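You operate a simulated robot arm through the tools that you are given. There is no shell and no other tool. Be economical: measure what you need, move in short steps, check, and stop when the job is done.

You run a simulated two-armed robot. Do the job below in one go: nothing can be reset, and whatever is moved stays where it is left.

JOB
Hold the bundle still on the press bed and roll its band flat.
Fine: move it to the bed first; red roller and bundle go back where they were. Set down upright: bundle of strips, red roller. What is to be rubbed or washed off counts as gone when no trace of it is left.

Only the result counts: the job must be done as asked and must still hold three seconds after the hand-in. Knocking over, shifting, dropping, spilling or breaking anything else fails it.

ROBOT AND FRAMES
Two 7-joint arms with two-finger parallel grippers on one trunk, on a base that drives. Base frame: it is fixed to the floor where the robot stands at the start and does not move with it; the origin is under the middle of the robot, x ahead of it, y to its left, z up; the surface under the hand at the start is at about z = 0.85. Units: m, degrees, N and s.
The left shoulder is at the start at [0.05, 0.161, 1.148], the right one opposite. With the tool pointing down near the work surface each hand reaches from about 0.22 to 0.68 m from the robot's upright axis, wherever it stands, measured 20 degrees to its own side. Places, roughly: gummed paper band [0.5, -0.3, 0.9]; press bed [0.6, 0.7, 0.9]. Payload 3.43 kg a hand.
Tool frame (each hand has its own): the origin (TCP) lies between the finger pads and is the grasp point; the fingertips stand 0.03 m ahead of it; z points along the fingers, y is the line along which they close. Largest opening 0.094 m; finger width 0.028, thickness 0.01; the body of the gripper, 0.05 by 0.096 m, starts 0.055 m behind the TCP.
Orientation is that of the tool frame in the base frame, as [roll, pitch, yaw] about the fixed x, y, z axes, in that order (R = Rz(yaw) Ry(pitch) Rx(roll)). With the fingers straight down and closing along the base's y, the tool's x points along the base's -x, its y along +y and its z along -z.

CONTROLS
- The arms move only by the tool move_arm. It takes "left_moves", "right_moves" or both (then of equal length, played together; a hand with none holds still); each is a list of rows, each an object (a shift or turn left out is 0, a gripper value left out holds the last) with "xyz": the shift along the tool's x, y, z in mm, a list of three; "delta_rot": the turn, a rotation vector about the tool's x, y, z in degrees, a list of three; "claw": the opening, from 0 (shut) to 1 (fully open). In form: [{"xyz": [x, y, z], "delta_rot": [rx, ry, rz], "claw": claw}, ...]. A call has 1 to 12 rows; each row is the pose to reach, as a shift and turn from the pose commanded when the call began, along the tool's axes at that moment. Each row takes 0.2 s and may step no farther than 0.05 m and 8.6 degrees from the row before; otherwise, or with a gripper value out of range, the whole call is refused. Where a pose cannot be reached the arm comes as near as it can. A force on the tool above 40 N (or 10 N above the force at the start of the call, whichever is more), or a blocked arm, ends the call early, and 0.2 s more pass. Each finger travels about 0.045 m/s and halts on what it meets, pressing with about 44 N; the grip force reading is that of the motor and also rises with nothing between the fingers. The clock runs only during rows and for 0.2 s after the last one: add rows that repeat a pose to give the fingers time. It gives the time, the measured TCP pose, the force on the tool (base axes), the opening and the grip force at its end, in the units of the frame above (readings bear some noise), with the torque about the TCP (base axes, N m) and any sound that the robot's microphone picked up, and new pictures: "pictures" is both (left out), scene, wrist or none (wrist: the cameras of the hands that moved).
- Cameras (640 x 400 px; columns grow to the right, rows downward): "scene" is now at [0.1394, 0.018, 1.3179]; the picture's right is [0.09, -1.00, 0.00], its down [-0.31, -0.03, -0.95] and it looks along [0.95, 0.08, -0.31] (base axes); focal length 214 px, centre (320, 200). "left" rides on the left gripper at [0.076, -0.014, -0.102] in its tool frame; the picture's right is [0.18, 0.98, 0.00], its down [-0.75, 0.14, -0.64] and it looks along [-0.63, 0.12, 0.77] (tool axes); focal length 243 px, centre (320, 200). "right" rides on the right gripper at [0.076, 0.014, -0.103] in its tool frame; the picture's right is [-0.18, 0.98, 0.00], its down [-0.75, -0.14, -0.64] and it looks along [-0.63, -0.12, 0.77] (tool axes); focal length 243 px, centre (320, 200). There is no depth. A picture from a camera that has moved, and an enlarged one, comes with that camera's place and axes in the base frame and with its lens. The place of the scene camera against the robot may be out by one fixed shift of up to 0.025 m in any direction.
- lift_body(by): slides the trunk up (or, below 0, down) by that many m; the arms and the scene camera ride with it, the base frame stays. It gives what a move gives, with no picture.
- base_move(legs): drives the robot by 1 to 6 legs, each [ahead, left, turn to the left] in m, m and degrees, along the robot's own axes; the way and the turn of a leg run together, so that a leg with both is an arc; at most 1.5 m and 180 degrees a leg. The arms and the cameras ride along, it lands a little off, and it stops where it bumps. It gives what a move gives, and a new picture of the scene camera.
- turn_head(pan, tilt): turns the head with the scene camera to pan (to the left, within 80 degrees either way) and tilt (down, from -29 to 69), counted from straight ahead of the robot. It gives what a move gives, and a new picture of the scene camera.
- enlarge(camera, box): a new picture of the part [left, top, right, bottom] of that camera's present view, enlarged. The clock stands still meanwhile.
- finish_job(): hands the job in; it is judged then, once.

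Work in short steps. Places have to be worked out from the pictures, the camera data and where the tool is seen: move nearer, look again, correct. Check each grasp and each placing, and mend what went wrong. You have 120 turns and 260 pictures in all, those below and enlarged ones among them. Open the grippers and draw the arms clear of the work before you hand the job in, unless the task says otherwise; then end with one line.

The tools are called after ">>>" as a command line: name --argument value ..., lists and objects as JSON in quotes. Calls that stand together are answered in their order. move_arm: Moves the arms, as the interface text tells. Its arguments: {"type":"object","properties":{"left_moves":{"type":"array","items":{"type":"object","properties":{"xyz":{"type":"array","items":{"type":"number"}},"delta_rot":{"type":"array","items":{"type":"number"}},"claw":{"type":"number"}}}},"right_moves":{"type":"array","items":{"type":"object","properties":{"xyz":{"type":"array","items":{"type":"number"}},"delta_rot":{"type":"array","items":{"type":"number"}},"claw":{"type":"number"}}}},"pictures":{"type":"string","enum":["both","scene","wrist","none"]}},"required":[]} The other tools are called the same way: lift_body (by) slides the trunk up or down; base_move (legs) drives the base; turn_head (pan, tilt) turns the head that bears the scene camera; enlarge (camera, box) takes an enlarged picture of a part of a camera's view; finish_job () hands the job in.

At the start:

```text
t: 0.0
left_tcp_pos: [0.4072, 0.0499, 1.2516]
left_ee_rot: [180.0, -0.1, -179.9]
left_wrist_force: [-0.1, 0.5, -0.4]
left_moment: [0.02, 0.01, 0.01]
left_grip_width: 0.094
left_grasp_force: 0.1
right_tcp_pos: [0.3931, -0.3022, 1.2145]
right_ee_rot: [-180.0, 0.0, -180.0]
right_wrist_force: [-0.2, -0.7, 0.2]
right_moment: [-0.02, 0.04, 0.01]
right_grip_width: 0.0941
right_grasp_force: 0.1
trunk travel left (down, up): [-0.175, 0.092]
robot x, y, heading: [0.0002, -0.001, -0.2]
head pan, tilt: [4.9, 18.1]
```

scene: 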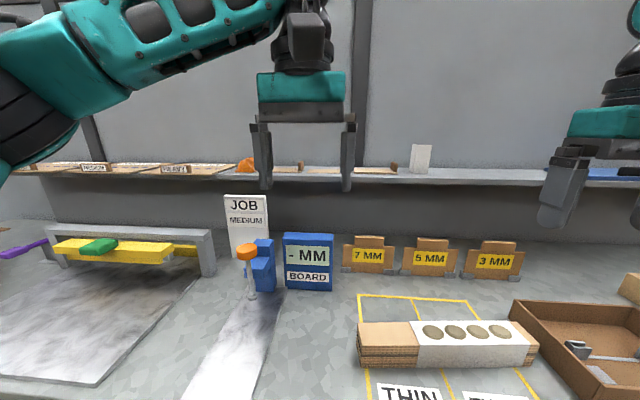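
right: 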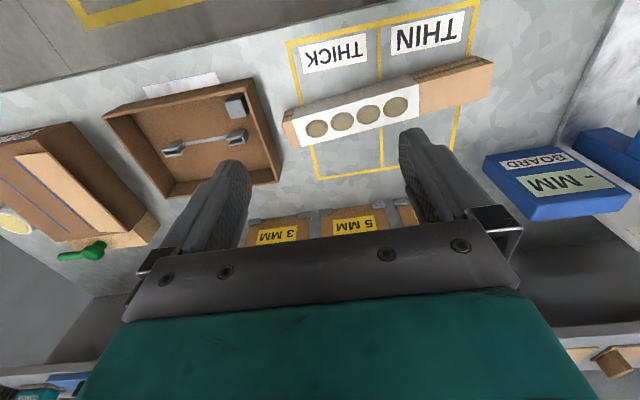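
left: 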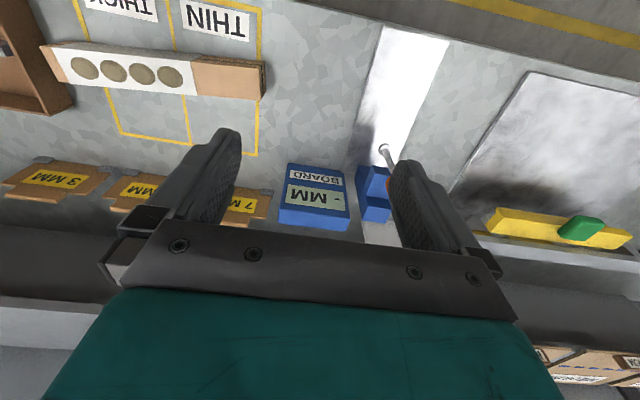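

The bundle (strips with a spotted paper band) lies ahead-right; I look left for the press bed and the red roller, and right for the rest.

>>> turn_head --pan 50 --tilt 30

>>> turn_head --pan -45 --tilt 35

```text
t: 1.1
left_tcp_pos: [0.4072, 0.0505, 1.2514]
left_ee_rot: [-180.0, 0.0, -179.8]
left_wrist_force: [0.6, -0.1, -0.1]
left_moment: [0.0, 0.01, -0.01]
left_grip_width: 0.0941
left_grasp_force: 0.0
right_tcp_pos: [0.3937, -0.3018, 1.2152]
right_ee_rot: [-179.9, 0.0, 180.0]
right_wrist_force: [-0.1, 0.4, -0.4]
right_moment: [0.0, 0.02, 0.01]
right_grip_width: 0.0941
right_grasp_force: 0.0
trunk travel left (down, up): [-0.175, 0.092]
robot x, y, heading: [0.0001, 0.0013, -0.1]
head pan, tilt: [50.0, 30.0]
camera scene: at [0.1046, 0.0792, 1.2988], right [0.77, -0.64, 0.0], down [-0.32, -0.38, -0.87], along [0.56, 0.66, -0.5], focal length 214 px, centre (320, 200)
```

scene: 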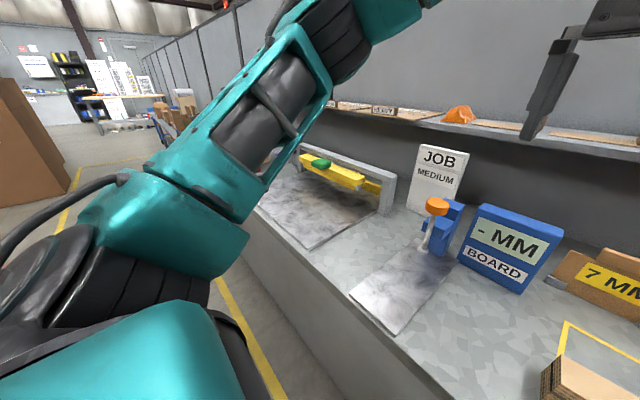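

```text
t: 2.8
left_tcp_pos: [0.4064, 0.0506, 1.2521]
left_ee_rot: [180.0, 0.1, -179.9]
left_wrist_force: [0.1, -0.5, 0.1]
left_moment: [0.03, 0.01, 0.0]
left_grip_width: 0.0937
left_grasp_force: 0.0
right_tcp_pos: [0.3931, -0.302, 1.2143]
right_ee_rot: [-179.9, 0.1, 180.0]
right_wrist_force: [-0.3, -0.1, -0.4]
right_moment: [0.0, 0.0, 0.0]
right_grip_width: 0.0939
right_grasp_force: 0.2
trunk travel left (down, up): [-0.175, 0.092]
robot x, y, heading: [0.0028, 0.0014, 0.2]
head pan, tilt: [-45.0, 35.0]
camera scene: at [0.1087, -0.0522, 1.291], right [-0.71, -0.71, 0.0], down [-0.41, 0.41, -0.82], along [0.58, -0.58, -0.57], focal length 214 px, centre (320, 200)
```

scene: 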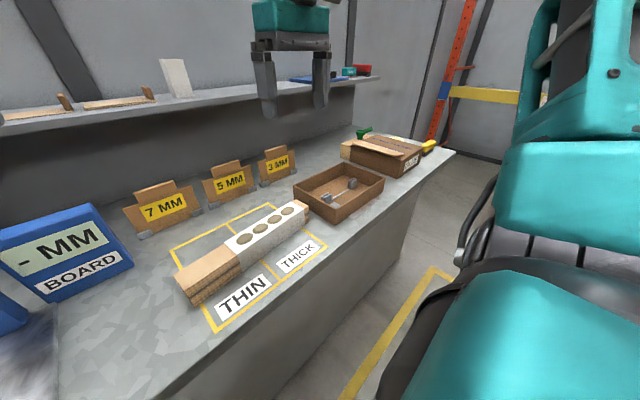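

Let me zoom in on the shelf on the right (a red thing) and the right part of the bench.

>>> enlarge --camera "scene" --box '[280, 40, 460, 180]'

>>> enlarge --camera "scene" --box '[150, 140, 400, 320]'

>>> enlarge --camera "left" --box '[340, 20, 640, 260]'

```text
2.86 times, centred on (370, 110) of scene
camera zoom: at [0.1087, -0.0522, 1.291], right [-0.71, -0.71, 0.0], down [-0.41, 0.41, -0.82], along [0.58, -0.58, -0.57], focal length 613 px, centre (177, 457)
```

zoom: 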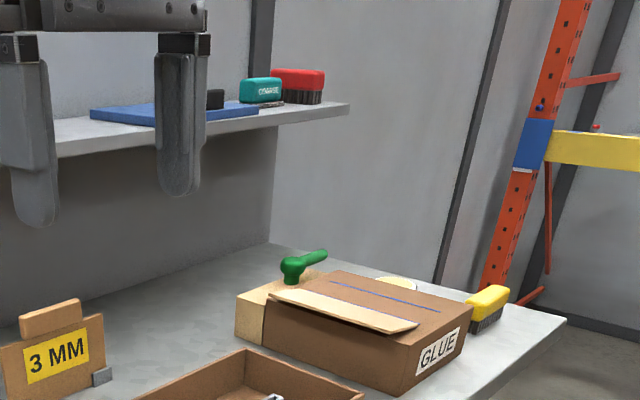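

```text
2.22 times, centred on (275, 230) of scene
camera zoom: at [0.1087, -0.0522, 1.291], right [-0.71, -0.71, 0.0], down [-0.41, 0.41, -0.82], along [0.58, -0.58, -0.57], focal length 477 px, centre (420, 133)
```

zoom: 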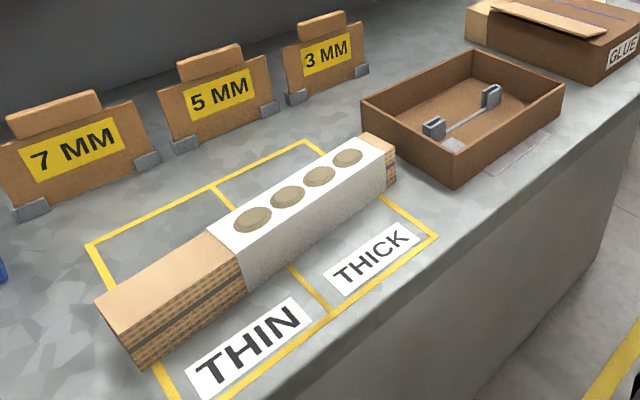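

```text
1.67 times, centred on (490, 140) of left
camera zoom: at [0.3307, 0.0371, 1.3536], right [-0.19, 0.98, 0.0], down [0.75, 0.14, 0.64], along [0.63, 0.12, -0.77], focal length 404 px, centre (37, 300)
```

zoom: 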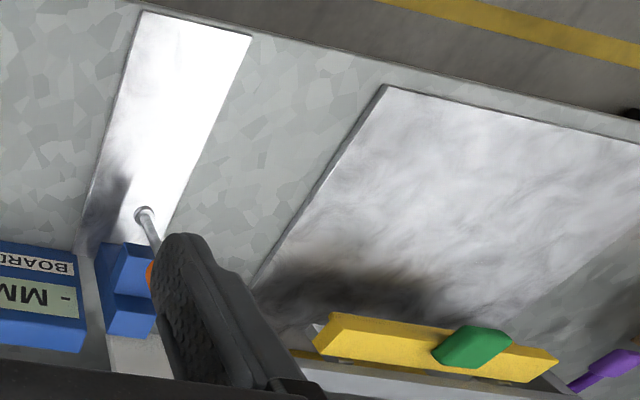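

No red roller in view yet; I drive left to look at the press bed area from in front of it.

>>> base_move --legs '[[0, 0.65, 0]]'

>>> turn_head --pan 5 --tilt 35

>>> turn_head --pan 55 --tilt 25

```text
t: 8.9
left_tcp_pos: [0.4082, 0.6943, 1.2523]
left_ee_rot: [180.0, 0.0, 179.8]
left_wrist_force: [-0.3, -0.1, 0.2]
left_moment: [-0.01, 0.02, 0.03]
left_grip_width: 0.0941
left_grasp_force: 0.0
right_tcp_pos: [0.3936, 0.3437, 1.2158]
right_ee_rot: [180.0, 0.0, 179.8]
right_wrist_force: [-0.2, 0.5, 0.3]
right_moment: [-0.03, -0.01, -0.02]
right_grip_width: 0.0941
right_grasp_force: 0.0
trunk travel left (down, up): [-0.175, 0.092]
robot x, y, heading: [-0.0016, 0.6465, -0.3]
head pan, tilt: [-45.0, 35.0]
camera scene: at [0.1096, 0.5931, 1.291], right [-0.71, -0.7, 0.0], down [-0.4, 0.41, -0.82], along [0.58, -0.58, -0.57], focal length 214 px, centre (320, 200)
```

scene: 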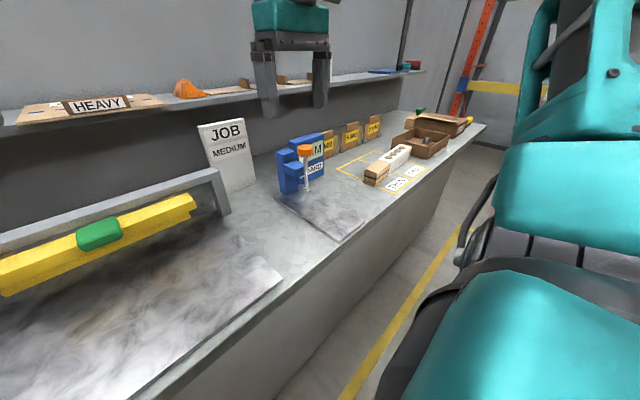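

```text
t: 10.1
left_tcp_pos: [0.4074, 0.6953, 1.2517]
left_ee_rot: [-180.0, -0.1, 179.9]
left_wrist_force: [0.4, 0.2, 0.4]
left_moment: [-0.03, -0.01, 0.03]
left_grip_width: 0.0939
left_grasp_force: 0.0
right_tcp_pos: [0.3927, 0.3422, 1.2148]
right_ee_rot: [-180.0, 0.1, 179.8]
right_wrist_force: [0.4, -0.3, -0.3]
right_moment: [0.0, 0.02, 0.0]
right_grip_width: 0.0941
right_grasp_force: 0.0
trunk travel left (down, up): [-0.175, 0.092]
robot x, y, heading: [0.0046, 0.644, 0.0]
head pan, tilt: [5.0, 35.0]
camera scene: at [0.1353, 0.6628, 1.291], right [0.08, -1.0, 0.0], down [-0.57, -0.05, -0.82], along [0.82, 0.07, -0.57], focal length 214 px, centre (320, 200)
```

scene: 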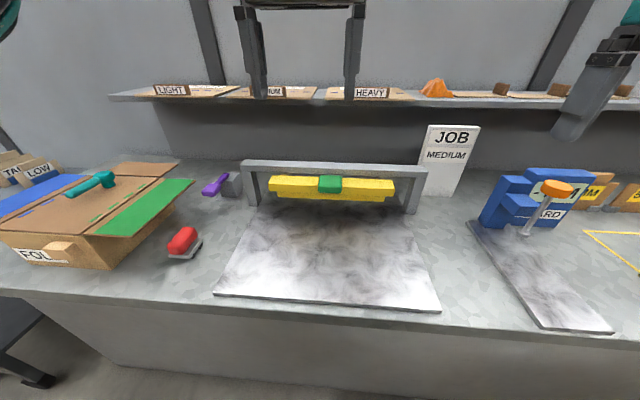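

```text
t: 11.3
left_tcp_pos: [0.4074, 0.6947, 1.2519]
left_ee_rot: [180.0, 0.0, 179.8]
left_wrist_force: [-0.5, -1.0, -0.5]
left_moment: [-0.01, 0.0, 0.0]
left_grip_width: 0.0938
left_grasp_force: 0.0
right_tcp_pos: [0.3938, 0.3422, 1.2139]
right_ee_rot: [-180.0, 0.0, 179.8]
right_wrist_force: [-0.4, 0.1, 0.5]
right_moment: [-0.04, -0.01, -0.02]
right_grip_width: 0.094
right_grasp_force: 0.0
trunk travel left (down, up): [-0.175, 0.092]
robot x, y, heading: [-0.0021, 0.6475, 0.2]
head pan, tilt: [55.0, 25.0]
camera scene: at [0.1008, 0.7307, 1.3067], right [0.82, -0.58, 0.0], down [-0.24, -0.35, -0.91], along [0.52, 0.74, -0.42], focal length 214 px, centre (320, 200)
```

scene: 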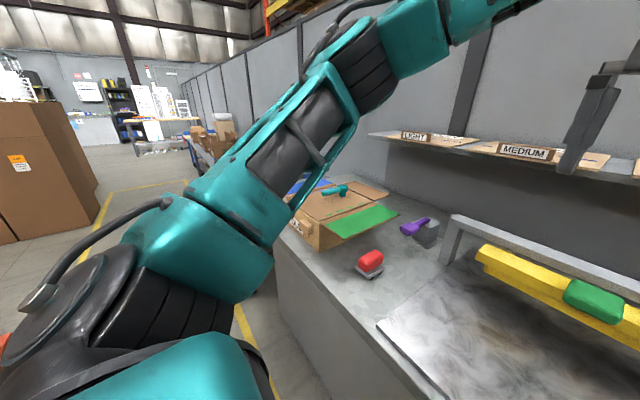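

A red-handled tool stands left of the bed; zoom in on it and the bed.

>>> turn_head --pan 25 --tilt 35

>>> enlarge --camera "scene" --box '[180, 130, 420, 290]'

>>> enlarge --camera "scene" --box '[340, 130, 580, 290]'

```text
t: 12.3
left_tcp_pos: [0.4084, 0.695, 1.2514]
left_ee_rot: [180.0, 0.0, 179.7]
left_wrist_force: [-0.4, 0.0, -0.1]
left_moment: [0.02, 0.01, 0.01]
left_grip_width: 0.0941
left_grasp_force: 0.1
right_tcp_pos: [0.3931, 0.3429, 1.2145]
right_ee_rot: [180.0, 0.0, 179.8]
right_wrist_force: [0.3, 0.1, -0.8]
right_moment: [0.02, -0.01, 0.01]
right_grip_width: 0.094
right_grasp_force: 0.1
trunk travel left (down, up): [-0.175, 0.092]
robot x, y, heading: [0.0011, 0.6477, -0.1]
head pan, tilt: [25.0, 35.0]
camera scene: at [0.1275, 0.6925, 1.291], right [0.42, -0.91, 0.0], down [-0.52, -0.24, -0.82], along [0.74, 0.34, -0.57], focal length 214 px, centre (320, 200)
```

scene: 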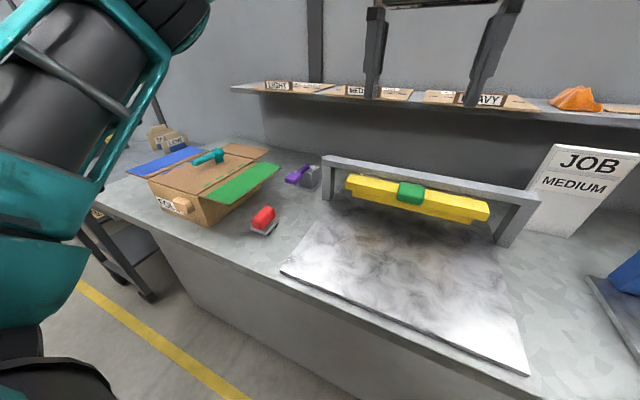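

```text
2.50 times, centred on (300, 210) of scene
camera zoom: at [0.1275, 0.6925, 1.291], right [0.42, -0.91, 0.0], down [-0.52, -0.24, -0.82], along [0.74, 0.34, -0.57], focal length 536 px, centre (370, 175)
```

zoom: 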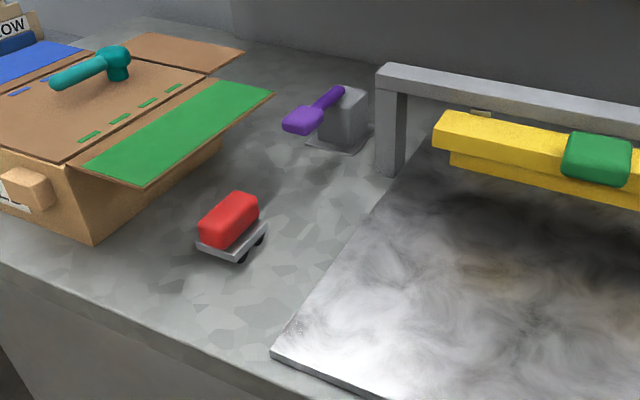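

```text
2.50 times, centred on (460, 210) of scene
camera zoom: at [0.1275, 0.6925, 1.291], right [0.42, -0.91, 0.0], down [-0.52, -0.24, -0.82], along [0.74, 0.34, -0.57], focal length 536 px, centre (-30, 175)
```

zoom: 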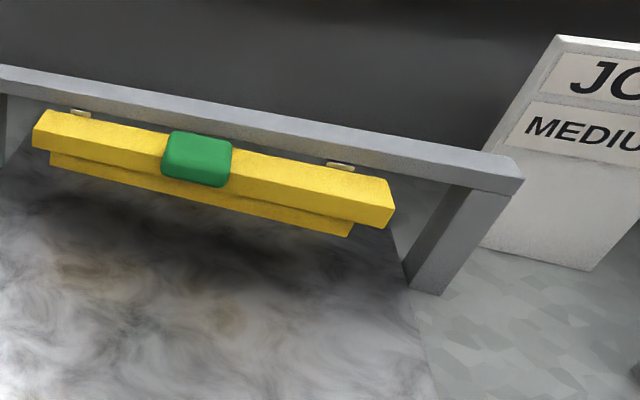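

The red roller is at about (0.51, 1.05). I move the left hand over near it for a close look with its wrist camera.

>>> move_arm --left_moves '[{"xyz": [0, 45, 15]}, {"xyz": [0, 90, 30]}, {"xyz": [0, 135, 45]}, {"xyz": [0, 180, 60]}, {"xyz": [0, 225, 75]}, {"xyz": [0, 270, 90]}, {"xyz": [0, 315, 105]}, {"xyz": [0, 340, 120]}]' --pictures "wrist"

```text
t: 14.1
left_tcp_pos: [0.4085, 1.0359, 1.1309]
left_ee_rot: [180.0, -0.1, 179.7]
left_wrist_force: [0.6, 0.1, -0.4]
left_moment: [-0.02, 0.0, 0.0]
left_grip_width: 0.0938
left_grasp_force: 0.1
right_tcp_pos: [0.3934, 0.3427, 1.2154]
right_ee_rot: [180.0, -0.1, 179.8]
right_wrist_force: [0.6, 0.4, 0.2]
right_moment: [0.01, 0.04, -0.01]
right_grip_width: 0.0937
right_grasp_force: 0.1
trunk travel left (down, up): [-0.175, 0.092]
robot x, y, heading: [-0.0037, 0.6475, -0.1]
head pan, tilt: [25.0, 35.0]
camera left: at [0.3327, 1.0227, 1.2331], right [-0.18, 0.98, 0.0], down [0.75, 0.14, 0.64], along [0.63, 0.12, -0.77], focal length 243 px, centre (320, 200)
```

left: 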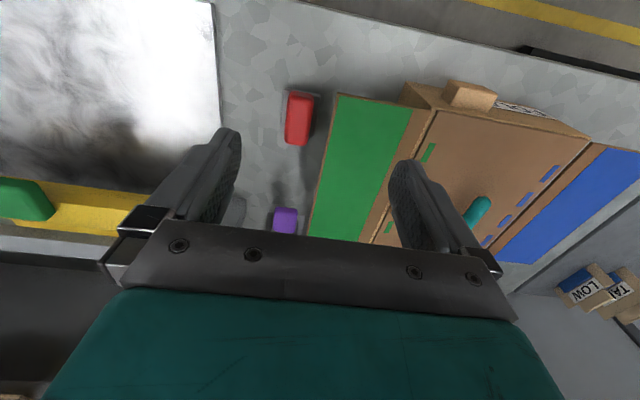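

Enlarging the roller for its shape and heading.

>>> enlarge --camera "left" --box '[240, 70, 360, 160]'

```text
4.44 times, centred on (300, 115) of left
camera zoom: at [0.3327, 1.0227, 1.2331], right [-0.18, 0.98, 0.0], down [0.75, 0.14, 0.64], along [0.63, 0.12, -0.77], focal length 1078 px, centre (409, 578)
```

zoom: 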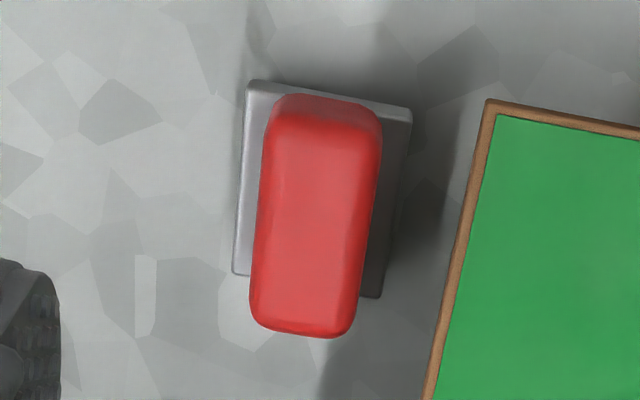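

The roller stands square to the axes, its plate about x 0.435–0.499, y 0.994–1.044. The bundle's free end is its left one, so the left hand should hold it and the right hand should roll; I retract the left hand and drive so the right hand reaches the roller.

>>> move_arm --left_moves '[{"xyz": [0, -40, -20]}, {"xyz": [0, -80, -40]}, {"xyz": [0, -120, -60]}, {"xyz": [0, -160, -80]}, {"xyz": [0, -200, -100]}, {"xyz": [0, -240, -120]}]' --pictures "none"

>>> base_move --legs '[[0, 0.57, 0]]'

>>> turn_head --pan -20 --tilt 45

>>> enlarge --camera "right" --box '[160, 0, 480, 200]'

```text
t: 15.5
left_tcp_pos: [0.4078, 0.7944, 1.251]
left_ee_rot: [180.0, 0.0, 179.9]
left_wrist_force: [-0.1, 0.6, -0.7]
left_moment: [0.0, -0.02, 0.01]
left_grip_width: 0.0939
left_grasp_force: 0.1
right_tcp_pos: [0.3939, 0.3411, 1.2145]
right_ee_rot: [180.0, 0.0, 179.9]
right_wrist_force: [-0.3, -0.7, 0.8]
right_moment: [-0.01, 0.01, -0.04]
right_grip_width: 0.094
right_grasp_force: 0.0
trunk travel left (down, up): [-0.175, 0.092]
robot x, y, heading: [0.0012, 0.6473, -0.1]
head pan, tilt: [25.0, 35.0]
```

```text
t: 20.9
left_tcp_pos: [0.4058, 1.368, 1.2504]
left_ee_rot: [-180.0, 0.0, -179.7]
left_wrist_force: [0.0, 0.1, -0.4]
left_moment: [0.0, 0.0, 0.02]
left_grip_width: 0.0939
left_grasp_force: 0.1
right_tcp_pos: [0.3958, 0.9147, 1.2146]
right_ee_rot: [-179.9, 0.0, -179.8]
right_wrist_force: [0.4, 0.7, -0.8]
right_moment: [0.0, 0.03, 0.0]
right_grip_width: 0.0939
right_grasp_force: 0.0
trunk travel left (down, up): [-0.175, 0.092]
robot x, y, heading: [0.0015, 1.2168, 0.3]
head pan, tilt: [25.0, 35.0]
camera scene: at [0.127, 1.263, 1.291], right [0.43, -0.9, 0.0], down [-0.52, -0.24, -0.82], along [0.74, 0.35, -0.57], focal length 214 px, centre (320, 200)
```

scene: 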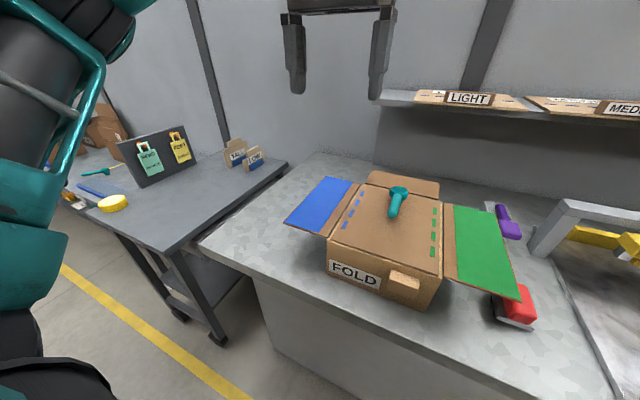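

```text
t: 22.1
left_tcp_pos: [0.4067, 1.3678, 1.251]
left_ee_rot: [180.0, 0.0, -179.6]
left_wrist_force: [0.2, 0.6, 0.0]
left_moment: [0.01, 0.03, 0.02]
left_grip_width: 0.0941
left_grasp_force: 0.1
right_tcp_pos: [0.3959, 0.9151, 1.2155]
right_ee_rot: [179.9, 0.1, -179.8]
right_wrist_force: [0.0, 0.9, -0.7]
right_moment: [0.01, 0.01, 0.0]
right_grip_width: 0.0939
right_grasp_force: 0.0
trunk travel left (down, up): [-0.175, 0.092]
robot x, y, heading: [0.0041, 1.2165, 0.2]
head pan, tilt: [-20.0, 45.0]
camera scene: at [0.1239, 1.1979, 1.2762], right [-0.34, -0.94, 0.0], down [-0.67, 0.24, -0.71], along [0.67, -0.24, -0.71], focal length 214 px, centre (320, 200)
```

scene: 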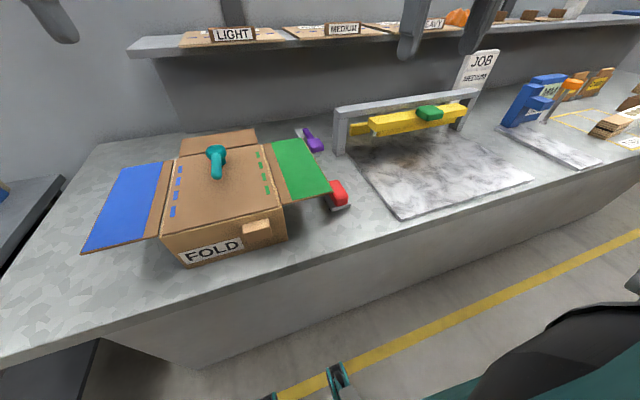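

```text
2.00 times, centred on (320, 100) of right
camera zoom: at [0.3199, 0.928, 1.3182], right [0.18, 0.98, 0.0], down [0.75, -0.14, 0.64], along [0.63, -0.11, -0.77], focal length 485 px, centre (320, 400)
```

zoom: 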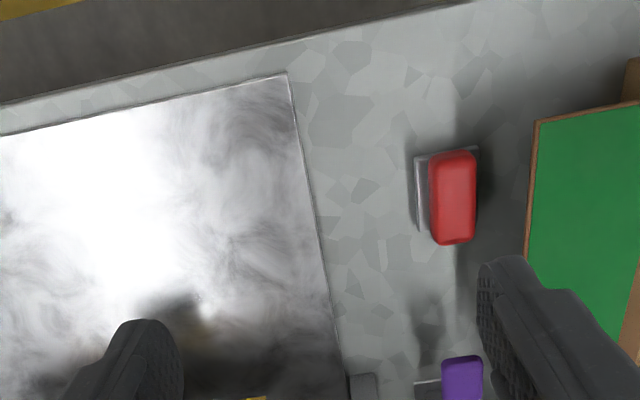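

The box's green flap is close on the roller's left, so I'll grip the handle lengthways (fingers closing along x) with the camera on the bed side. Turn the right hand -90° while moving over the roller.

>>> move_arm --right_moves '[{"xyz": [-7, 10, 10], "delta_rot": [0, 0, -8.2]}, {"xyz": [-14, 20, 20], "delta_rot": [0, 0, -16.4]}, {"xyz": [-21, 30, 30], "delta_rot": [0, 0, -24.6]}, {"xyz": [-28, 40, 40], "delta_rot": [0, 0, -32.8]}, {"xyz": [-35, 50, 50], "delta_rot": [0, 0, -41]}, {"xyz": [-42, 60, 60], "delta_rot": [0, 0, -49.2]}, {"xyz": [-49, 70, 70], "delta_rot": [0, 0, -57.4]}, {"xyz": [-56, 80, 80], "delta_rot": [0, 0, -65.6]}, {"xyz": [-63, 90, 90], "delta_rot": [0, 0, -73.8]}, {"xyz": [-70, 100, 100], "delta_rot": [0, 0, -82]}, {"xyz": [-71, 104, 110], "delta_rot": [0, 0, -90]}]'

```text
t: 24.5
left_tcp_pos: [0.4068, 1.3686, 1.2506]
left_ee_rot: [-179.9, -0.1, -179.8]
left_wrist_force: [1.3, 0.2, -0.4]
left_moment: [0.01, 0.02, 0.03]
left_grip_width: 0.094
left_grasp_force: 0.1
right_tcp_pos: [0.284, 1.1336, 1.0805]
right_ee_rot: [-179.2, -0.1, -91.5]
right_wrist_force: [-0.2, 0.3, -0.5]
right_moment: [0.02, 0.01, 0.03]
right_grip_width: 0.094
right_grasp_force: 0.1
right hand out of reach, approached as far as the arm can: row 6, 7, 8, 9, 10, 11
trunk travel left (down, up): [-0.175, 0.092]
robot x, y, heading: [0.0025, 1.2155, 0.3]
head pan, tilt: [-20.0, 45.0]
camera scene: at [0.124, 1.1979, 1.2762], right [-0.34, -0.94, 0.0], down [-0.67, 0.24, -0.71], along [0.67, -0.24, -0.71], focal length 214 px, centre (320, 200)
camera right: at [0.2671, 1.0575, 1.1843], right [-0.98, 0.21, -0.01], down [0.15, 0.75, 0.64], along [0.15, 0.63, -0.77], focal length 243 px, centre (320, 200)
```

scene: 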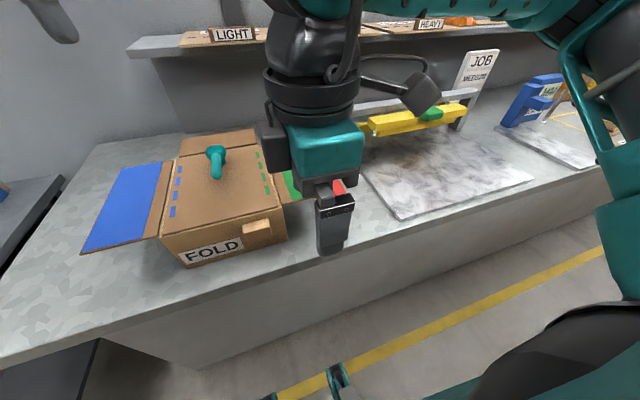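
right: 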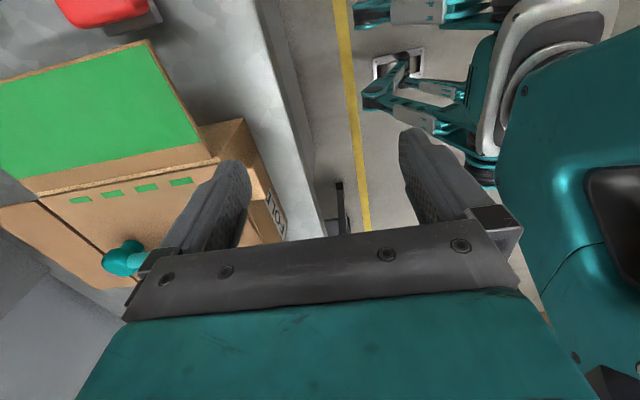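

In this twist the right arm runs out of reach, so turning the base will do part of it. I undo half of the turn and lift the hand, then back off slightly and turn the base +45° at about y = 0.82.

>>> move_arm --right_moves '[{"xyz": [20, -10, -30], "delta_rot": [0, 0, 7.5]}, {"xyz": [40, -25, -60], "delta_rot": [0, 0, 15]}, {"xyz": [65, -45, -90], "delta_rot": [0, 0, 22.5]}, {"xyz": [90, -70, -120], "delta_rot": [0, 0, 30]}, {"xyz": [120, -95, -130], "delta_rot": [0, 0, 37.5]}, {"xyz": [150, -120, -130], "delta_rot": [0, 0, 45]}]' --pictures "none"

>>> base_move --legs '[[-0.06, 0, 0], [0, -0.39, 0], [0, 0, 45]]'

```text
t: 25.9
left_tcp_pos: [0.4066, 1.367, 1.2501]
left_ee_rot: [-180.0, 0.0, -179.8]
left_wrist_force: [0.2, -0.5, -0.1]
left_moment: [0.01, -0.02, 0.01]
left_grip_width: 0.0942
left_grasp_force: 0.1
right_tcp_pos: [0.4061, 0.9847, 1.2133]
right_ee_rot: [179.9, 0.0, -134.8]
right_wrist_force: [0.3, 0.9, 0.9]
right_moment: [0.01, 0.01, 0.01]
right_grip_width: 0.0938
right_grasp_force: 0.1
trunk travel left (down, up): [-0.175, 0.092]
robot x, y, heading: [0.0047, 1.2159, 0.3]
head pan, tilt: [-20.0, 45.0]
```

```text
t: 32.5
left_tcp_pos: [0.1195, 1.2148, 1.2492]
left_ee_rot: [179.9, 0.0, -134.7]
left_wrist_force: [0.5, 0.1, 0.3]
left_moment: [0.02, -0.02, -0.01]
left_grip_width: 0.0942
left_grasp_force: 0.1
right_tcp_pos: [0.3914, 0.943, 1.2133]
right_ee_rot: [-180.0, -0.1, -89.6]
right_wrist_force: [0.3, 0.6, -0.2]
right_moment: [-0.01, -0.01, 0.01]
right_grip_width: 0.094
right_grasp_force: 0.0
trunk travel left (down, up): [-0.175, 0.092]
robot x, y, heading: [-0.058, 0.8221, 45.0]
head pan, tilt: [-20.0, 45.0]
camera scene: at [0.0502, 0.8934, 1.2762], right [0.43, -0.9, 0.0], down [-0.64, -0.3, -0.71], along [0.64, 0.3, -0.71], focal length 214 px, centre (320, 200)
```

scene: 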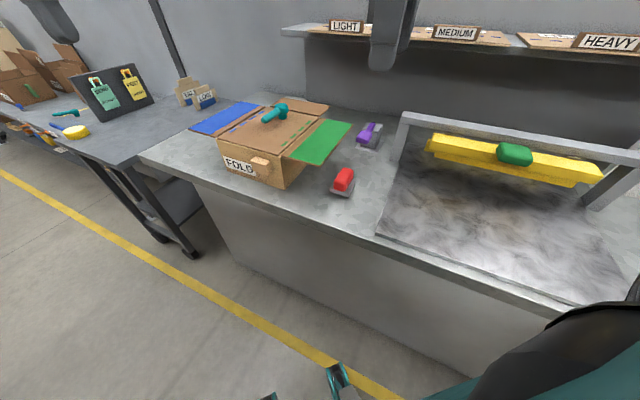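

Turning worked. Now move the right hand over the roller, still well above it, and look.

>>> move_arm --right_moves '[{"xyz": [-25, -25, 30]}, {"xyz": [-50, -50, 60]}, {"xyz": [-76, -76, 90]}, {"xyz": [-76, -76, 130]}]' --pictures "both"

>>> enlarge --camera "right" --box '[200, 0, 480, 175]'

```text
t: 33.5
left_tcp_pos: [0.1201, 1.2162, 1.2519]
left_ee_rot: [-180.0, 0.0, -134.6]
left_wrist_force: [0.7, -0.8, -0.5]
left_moment: [-0.02, 0.01, -0.01]
left_grip_width: 0.0941
left_grasp_force: 0.0
right_tcp_pos: [0.4091, 1.0122, 1.0804]
right_ee_rot: [-179.8, 0.1, -90.2]
right_wrist_force: [-0.6, 1.1, 0.4]
right_moment: [0.02, -0.01, 0.03]
right_grip_width: 0.094
right_grasp_force: 0.1
right hand out of reach, approached as far as the arm can: row 1, 2, 3, 4
trunk travel left (down, up): [-0.175, 0.092]
robot x, y, heading: [-0.0594, 0.818, 45.3]
head pan, tilt: [-20.0, 45.0]
camera scene: at [0.0507, 0.8933, 1.2761], right [0.43, -0.9, 0.0], down [-0.64, -0.3, -0.71], along [0.64, 0.3, -0.71], focal length 214 px, centre (320, 200)
camera right: at [0.3952, 0.9334, 1.1823], right [-0.98, 0.19, 0.0], down [0.14, 0.75, 0.64], along [0.12, 0.63, -0.77], focal length 243 px, centre (320, 200)
```

scene: 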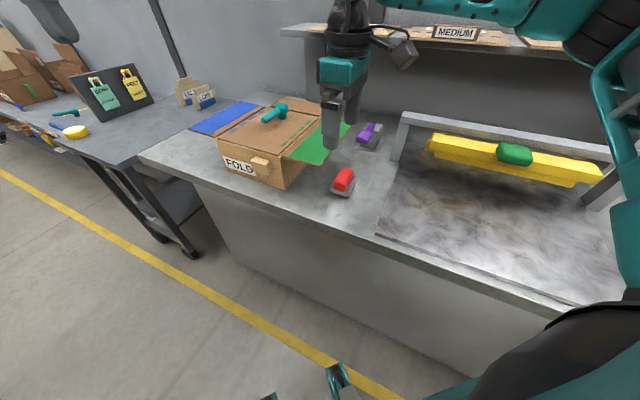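
right: 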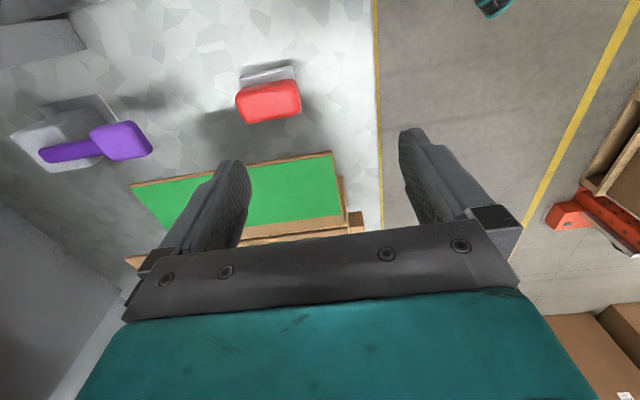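

```text
2.29 times, centred on (340, 88) of right
camera zoom: at [0.3952, 0.9334, 1.1823], right [-0.98, 0.19, 0.0], down [0.14, 0.75, 0.64], along [0.12, 0.63, -0.77], focal length 555 px, centre (274, 457)
```

zoom: 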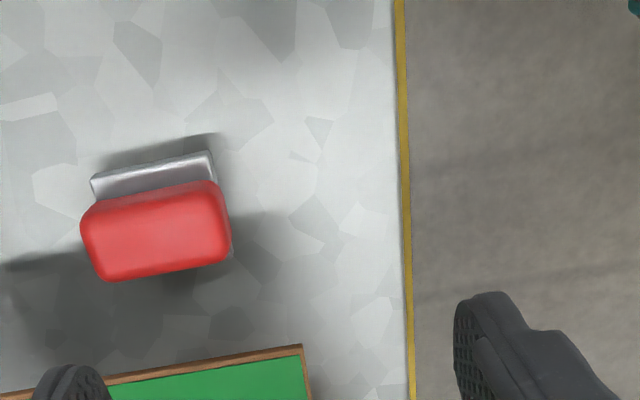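

The reach falls about 6 cm short in x; I shift the base toward the bench and turn a bit more, so that the hand needs less twist.

>>> base_move --legs '[[0.014, -0.07, 8]]'

```text
t: 34.8
left_tcp_pos: [0.1265, 1.2006, 1.2511]
left_ee_rot: [180.0, 0.1, -126.5]
left_wrist_force: [-0.1, -0.3, 0.1]
left_moment: [0.02, -0.03, -0.02]
left_grip_width: 0.0941
left_grasp_force: 0.1
right_tcp_pos: [0.4413, 1.0387, 1.0797]
right_ee_rot: [-179.9, 0.1, -82.1]
right_wrist_force: [-0.2, 0.1, 0.8]
right_moment: [0.03, 0.01, -0.01]
right_grip_width: 0.0938
right_grasp_force: 0.0
trunk travel left (down, up): [-0.175, 0.092]
robot x, y, heading: [0.0012, 0.7887, 53.5]
head pan, tilt: [-20.0, 45.0]
camera scene: at [0.1033, 0.8715, 1.2761], right [0.55, -0.84, 0.0], down [-0.59, -0.39, -0.71], along [0.59, 0.39, -0.71], focal length 214 px, centre (320, 200)
```

scene: 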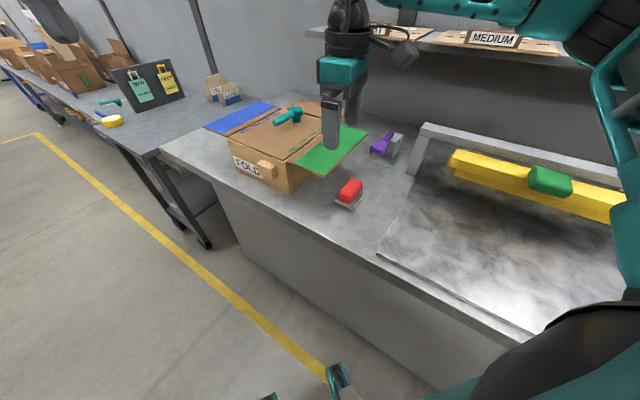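

Now align: yaw to -90°, centre at (0.469, 1.017), and come down to about z 1.0.

>>> move_arm --right_moves '[{"xyz": [13, -12, 20], "delta_rot": [0, 0, 4]}, {"xyz": [25.6, -24.7, 40], "delta_rot": [0, 0, 7.9]}, {"xyz": [25.6, -24.7, 80], "delta_rot": [0, 0, 7.9]}, {"xyz": [25.6, -24.7, 80], "delta_rot": [0, 0, 7.9]}]' --pictures "both"

>>> enlarge --camera "right" --box '[140, 0, 500, 225]'

>>> enlarge --camera "scene" --box '[280, 90, 440, 230]'

```text
t: 35.8
left_tcp_pos: [0.1256, 1.2009, 1.2502]
left_ee_rot: [-179.9, 0.0, -126.6]
left_wrist_force: [-0.6, -0.3, -0.2]
left_moment: [-0.02, -0.01, -0.04]
left_grip_width: 0.0938
left_grasp_force: 0.0
right_tcp_pos: [0.4682, 1.0172, 1.0001]
right_ee_rot: [-179.8, 0.1, -90.1]
right_wrist_force: [1.3, -0.6, 0.4]
right_moment: [-0.01, 0.01, 0.03]
right_grip_width: 0.094
right_grasp_force: 0.2
trunk travel left (down, up): [-0.175, 0.092]
robot x, y, heading: [0.0038, 0.7813, 53.4]
head pan, tilt: [-20.0, 45.0]
camera scene: at [0.103, 0.8714, 1.2762], right [0.55, -0.84, 0.0], down [-0.59, -0.39, -0.71], along [0.59, 0.39, -0.71], focal length 214 px, centre (320, 200)
camera right: at [0.4539, 0.9392, 1.1025], right [-0.98, 0.19, 0.0], down [0.14, 0.75, 0.64], along [0.12, 0.63, -0.76], focal length 243 px, centre (320, 200)
```

scene: 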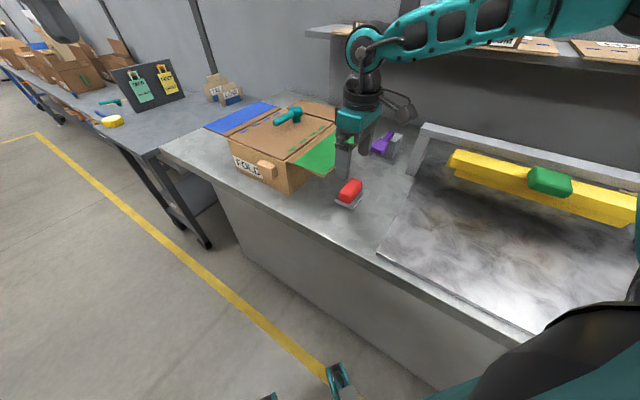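
right: 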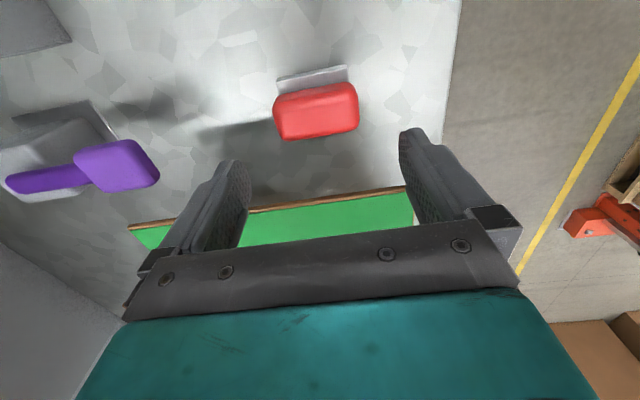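

```text
1.78 times, centred on (320, 112) of right
camera zoom: at [0.4539, 0.9392, 1.1025], right [-0.98, 0.19, 0.0], down [0.14, 0.75, 0.64], along [0.12, 0.63, -0.76], focal length 431 px, centre (320, 356)
```

zoom: 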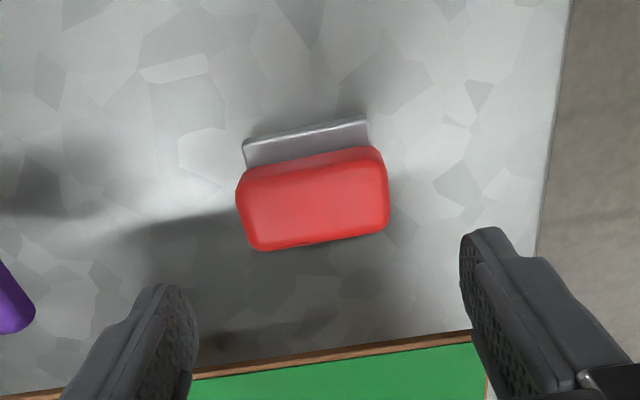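

```text
2.86 times, centred on (360, 160) of scene
camera zoom: at [0.103, 0.8714, 1.2762], right [0.55, -0.84, 0.0], down [-0.59, -0.39, -0.71], along [0.59, 0.39, -0.71], focal length 613 px, centre (206, 314)
```

zoom: 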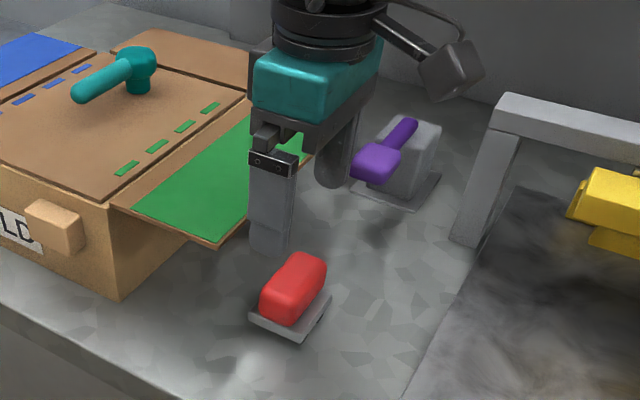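

Aligned; handle centre about (0.472, 1.015), top near z 0.895. Descend to TCP z 0.905, so the fingertips straddle the handle above the plate.

>>> move_arm --right_moves '[{"xyz": [2, -4, 35]}, {"xyz": [2, -4, 65]}, {"xyz": [2, -4, 83]}, {"xyz": [2, -4, 95]}, {"xyz": [2, -4, 95]}]' --pictures "both"

>>> enlarge --camera "scene" --box '[280, 90, 440, 230]'

```text
t: 37.0
left_tcp_pos: [0.1256, 1.2006, 1.2491]
left_ee_rot: [-180.0, 0.0, -126.6]
left_wrist_force: [-0.9, -0.2, -0.1]
left_moment: [-0.02, -0.04, -0.01]
left_grip_width: 0.0941
left_grasp_force: 0.0
right_tcp_pos: [0.4733, 1.0149, 0.9049]
right_ee_rot: [-179.7, 0.2, -90.1]
right_wrist_force: [-0.3, -0.2, 3.8]
right_moment: [0.19, 0.06, -0.01]
right_grip_width: 0.0939
right_grasp_force: 0.0
trunk travel left (down, up): [-0.175, 0.092]
robot x, y, heading: [0.0033, 0.7859, 53.7]
head pan, tilt: [-20.0, 45.0]
camera scene: at [0.1028, 0.8714, 1.2762], right [0.55, -0.84, 0.0], down [-0.59, -0.39, -0.71], along [0.59, 0.39, -0.71], focal length 214 px, centre (320, 200)
camera right: at [0.4587, 0.9375, 1.0079], right [-0.98, 0.19, 0.0], down [0.14, 0.75, 0.65], along [0.12, 0.63, -0.76], focal length 243 px, centre (320, 200)
```

scene: 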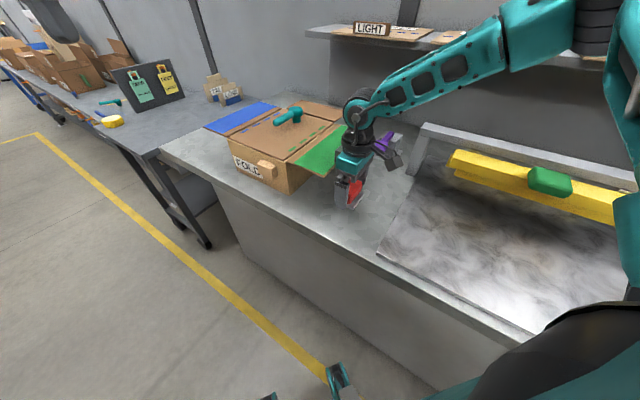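
right: 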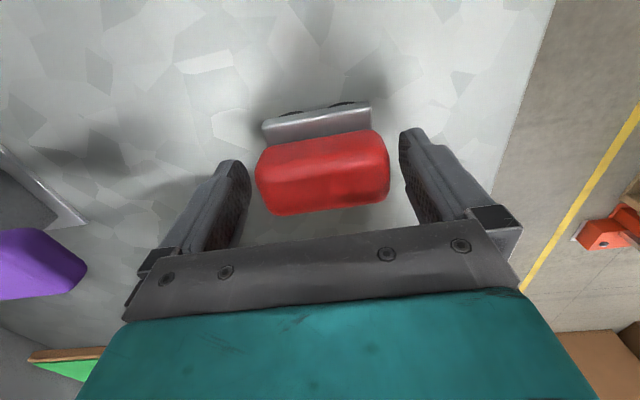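

```text
2.86 times, centred on (360, 160) of scene
camera zoom: at [0.1028, 0.8714, 1.2762], right [0.55, -0.84, 0.0], down [-0.59, -0.39, -0.71], along [0.59, 0.39, -0.71], focal length 613 px, centre (206, 314)
```

zoom: 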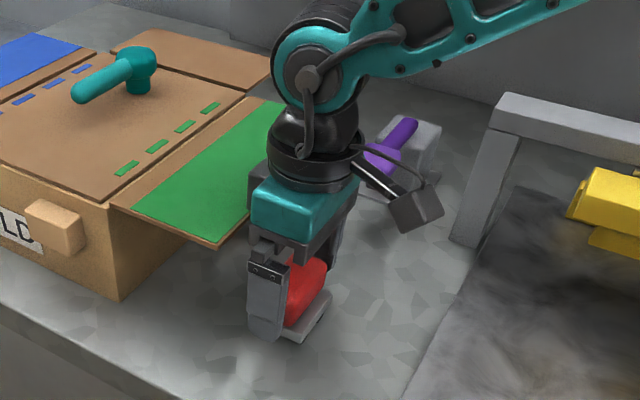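

A 3.8 N upward force with a moment says the hand body touches the flap on the left; I back up 8 mm and 6 mm away from it.

>>> move_arm --right_moves '[{"xyz": [0, 0, -8]}, {"xyz": [6, 0, -8]}, {"xyz": [6, 0, -8]}]' --pictures "none"

>>> enlarge --camera "scene" --box '[280, 90, 440, 230]'

```text
t: 37.8
left_tcp_pos: [0.1259, 1.2017, 1.251]
left_ee_rot: [-179.9, 0.0, -126.6]
left_wrist_force: [0.3, 0.1, -0.5]
left_moment: [0.03, -0.03, 0.03]
left_grip_width: 0.0939
left_grasp_force: 0.0
right_tcp_pos: [0.4731, 1.009, 0.9118]
right_ee_rot: [-179.8, 0.1, -90.0]
right_wrist_force: [-0.1, 0.4, 0.2]
right_moment: [-0.01, 0.0, -0.04]
right_grip_width: 0.0937
right_grasp_force: 0.0
trunk travel left (down, up): [-0.175, 0.092]
robot x, y, heading: [0.0045, 0.7864, 53.3]
head pan, tilt: [-20.0, 45.0]
```

```text
2.86 times, centred on (360, 160) of scene
camera zoom: at [0.103, 0.8716, 1.2762], right [0.55, -0.84, 0.0], down [-0.59, -0.39, -0.71], along [0.59, 0.39, -0.71], focal length 613 px, centre (206, 314)
```

zoom: 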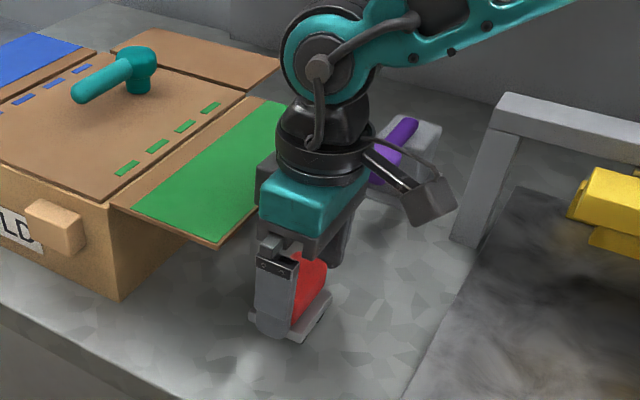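

Force is gone. Ease down 6 mm here and check the force before closing.

>>> move_arm --right_moves '[{"xyz": [0, 0, 3]}, {"xyz": [0, 0, 6]}, {"xyz": [0, 0, 6]}]' --pictures "none"

```text
t: 38.6
left_tcp_pos: [0.1263, 1.2007, 1.2512]
left_ee_rot: [180.0, 0.0, -126.6]
left_wrist_force: [-0.7, -0.1, 0.2]
left_moment: [-0.02, -0.01, 0.0]
left_grip_width: 0.0938
left_grasp_force: 0.2
right_tcp_pos: [0.4737, 1.0091, 0.9071]
right_ee_rot: [-179.8, 0.1, -90.1]
right_wrist_force: [-0.5, -0.3, 0.0]
right_moment: [-0.03, 0.0, -0.02]
right_grip_width: 0.094
right_grasp_force: 0.0
trunk travel left (down, up): [-0.175, 0.092]
robot x, y, heading: [0.0024, 0.7864, 53.4]
head pan, tilt: [-20.0, 45.0]
```

No contact now. Close on the handle.

>>> move_arm --right_moves '[{"claw": 0.7}, {"claw": 0.6}, {"claw": 0.4}, {"claw": 0.4}, {"claw": 0.4}, {"claw": 0.4}]' --pictures "wrist"

```text
t: 40.0
left_tcp_pos: [0.1255, 1.2006, 1.251]
left_ee_rot: [-180.0, 0.0, -126.6]
left_wrist_force: [0.6, 0.1, 0.2]
left_moment: [-0.01, -0.01, 0.0]
left_grip_width: 0.094
left_grasp_force: 0.0
right_tcp_pos: [0.4724, 1.0091, 0.9062]
right_ee_rot: [-179.9, 0.3, -90.0]
right_wrist_force: [-2.9, 0.1, 0.2]
right_moment: [-0.06, 0.09, -0.01]
right_grip_width: 0.0759
right_grasp_force: 43.8
trunk travel left (down, up): [-0.175, 0.092]
robot x, y, heading: [0.0024, 0.7863, 53.3]
head pan, tilt: [-20.0, 45.0]
camera right: at [0.4585, 0.9316, 1.0102], right [-0.98, 0.18, 0.0], down [0.14, 0.75, 0.64], along [0.12, 0.63, -0.76], focal length 243 px, centre (320, 200)
```

right: 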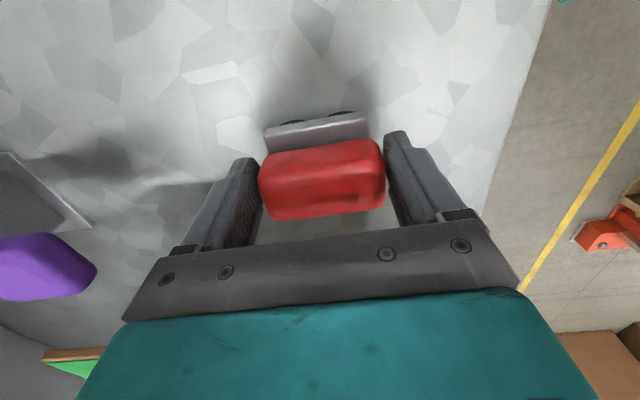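

Gripped (76 mm). Grasp pose to restore: TCP (0.473, 1.009, 0.907), yaw -90. Lift, first slowly.

>>> move_arm --right_moves '[{"xyz": [0, 0, -10]}, {"xyz": [5, 0, -30]}, {"xyz": [10, 0, -60]}, {"xyz": [15, 0, -100]}, {"xyz": [15, 0, -140]}, {"xyz": [15, 0, -180]}]' --pictures "both"

>>> enlarge --camera "scene" --box '[280, 60, 440, 200]'

```text
t: 41.4
left_tcp_pos: [0.1262, 1.2019, 1.2515]
left_ee_rot: [180.0, 0.0, -126.6]
left_wrist_force: [-0.1, 1.2, -0.1]
left_moment: [0.04, 0.02, -0.02]
left_grip_width: 0.0942
left_grasp_force: 0.0
right_tcp_pos: [0.4726, 0.9916, 1.0861]
right_ee_rot: [-179.7, 0.0, -90.0]
right_wrist_force: [0.6, 0.6, -2.7]
right_moment: [0.0, -0.03, -0.01]
right_grip_width: 0.0759
right_grasp_force: 44.4
trunk travel left (down, up): [-0.175, 0.092]
robot x, y, heading: [0.0066, 0.7863, 53.2]
head pan, tilt: [-20.0, 45.0]
camera scene: at [0.103, 0.8716, 1.2761], right [0.55, -0.84, 0.0], down [-0.59, -0.39, -0.71], along [0.59, 0.39, -0.71], focal length 214 px, centre (320, 200)
camera right: at [0.4584, 0.9153, 1.1897], right [-0.98, 0.18, 0.0], down [0.14, 0.75, 0.64], along [0.12, 0.63, -0.77], focal length 243 px, centre (320, 200)
```

scene: 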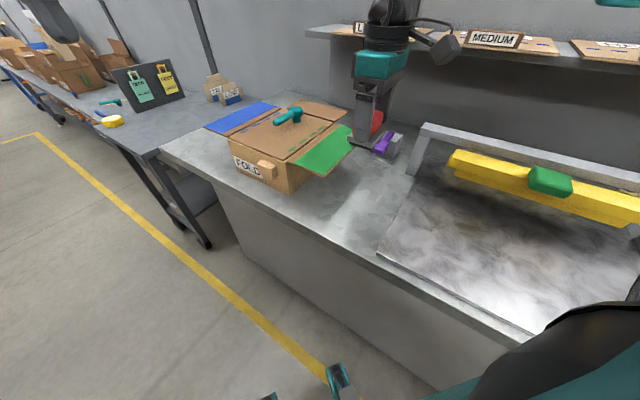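
right: 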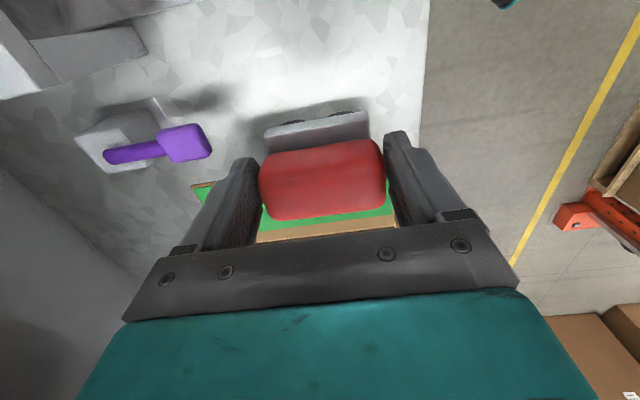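

```text
2.86 times, centred on (360, 130) of scene
camera zoom: at [0.103, 0.8716, 1.2761], right [0.55, -0.84, 0.0], down [-0.59, -0.39, -0.71], along [0.59, 0.39, -0.71], focal length 613 px, centre (206, 400)
```

zoom: 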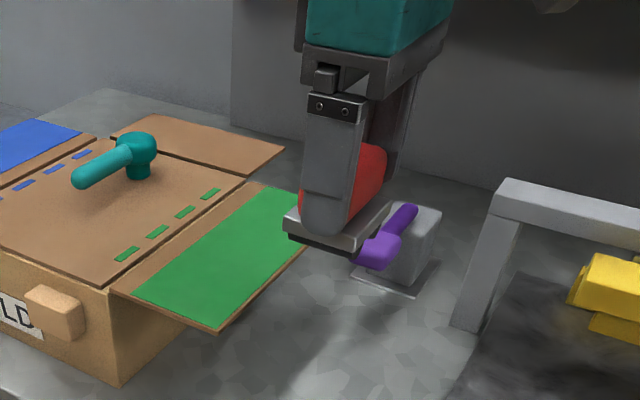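

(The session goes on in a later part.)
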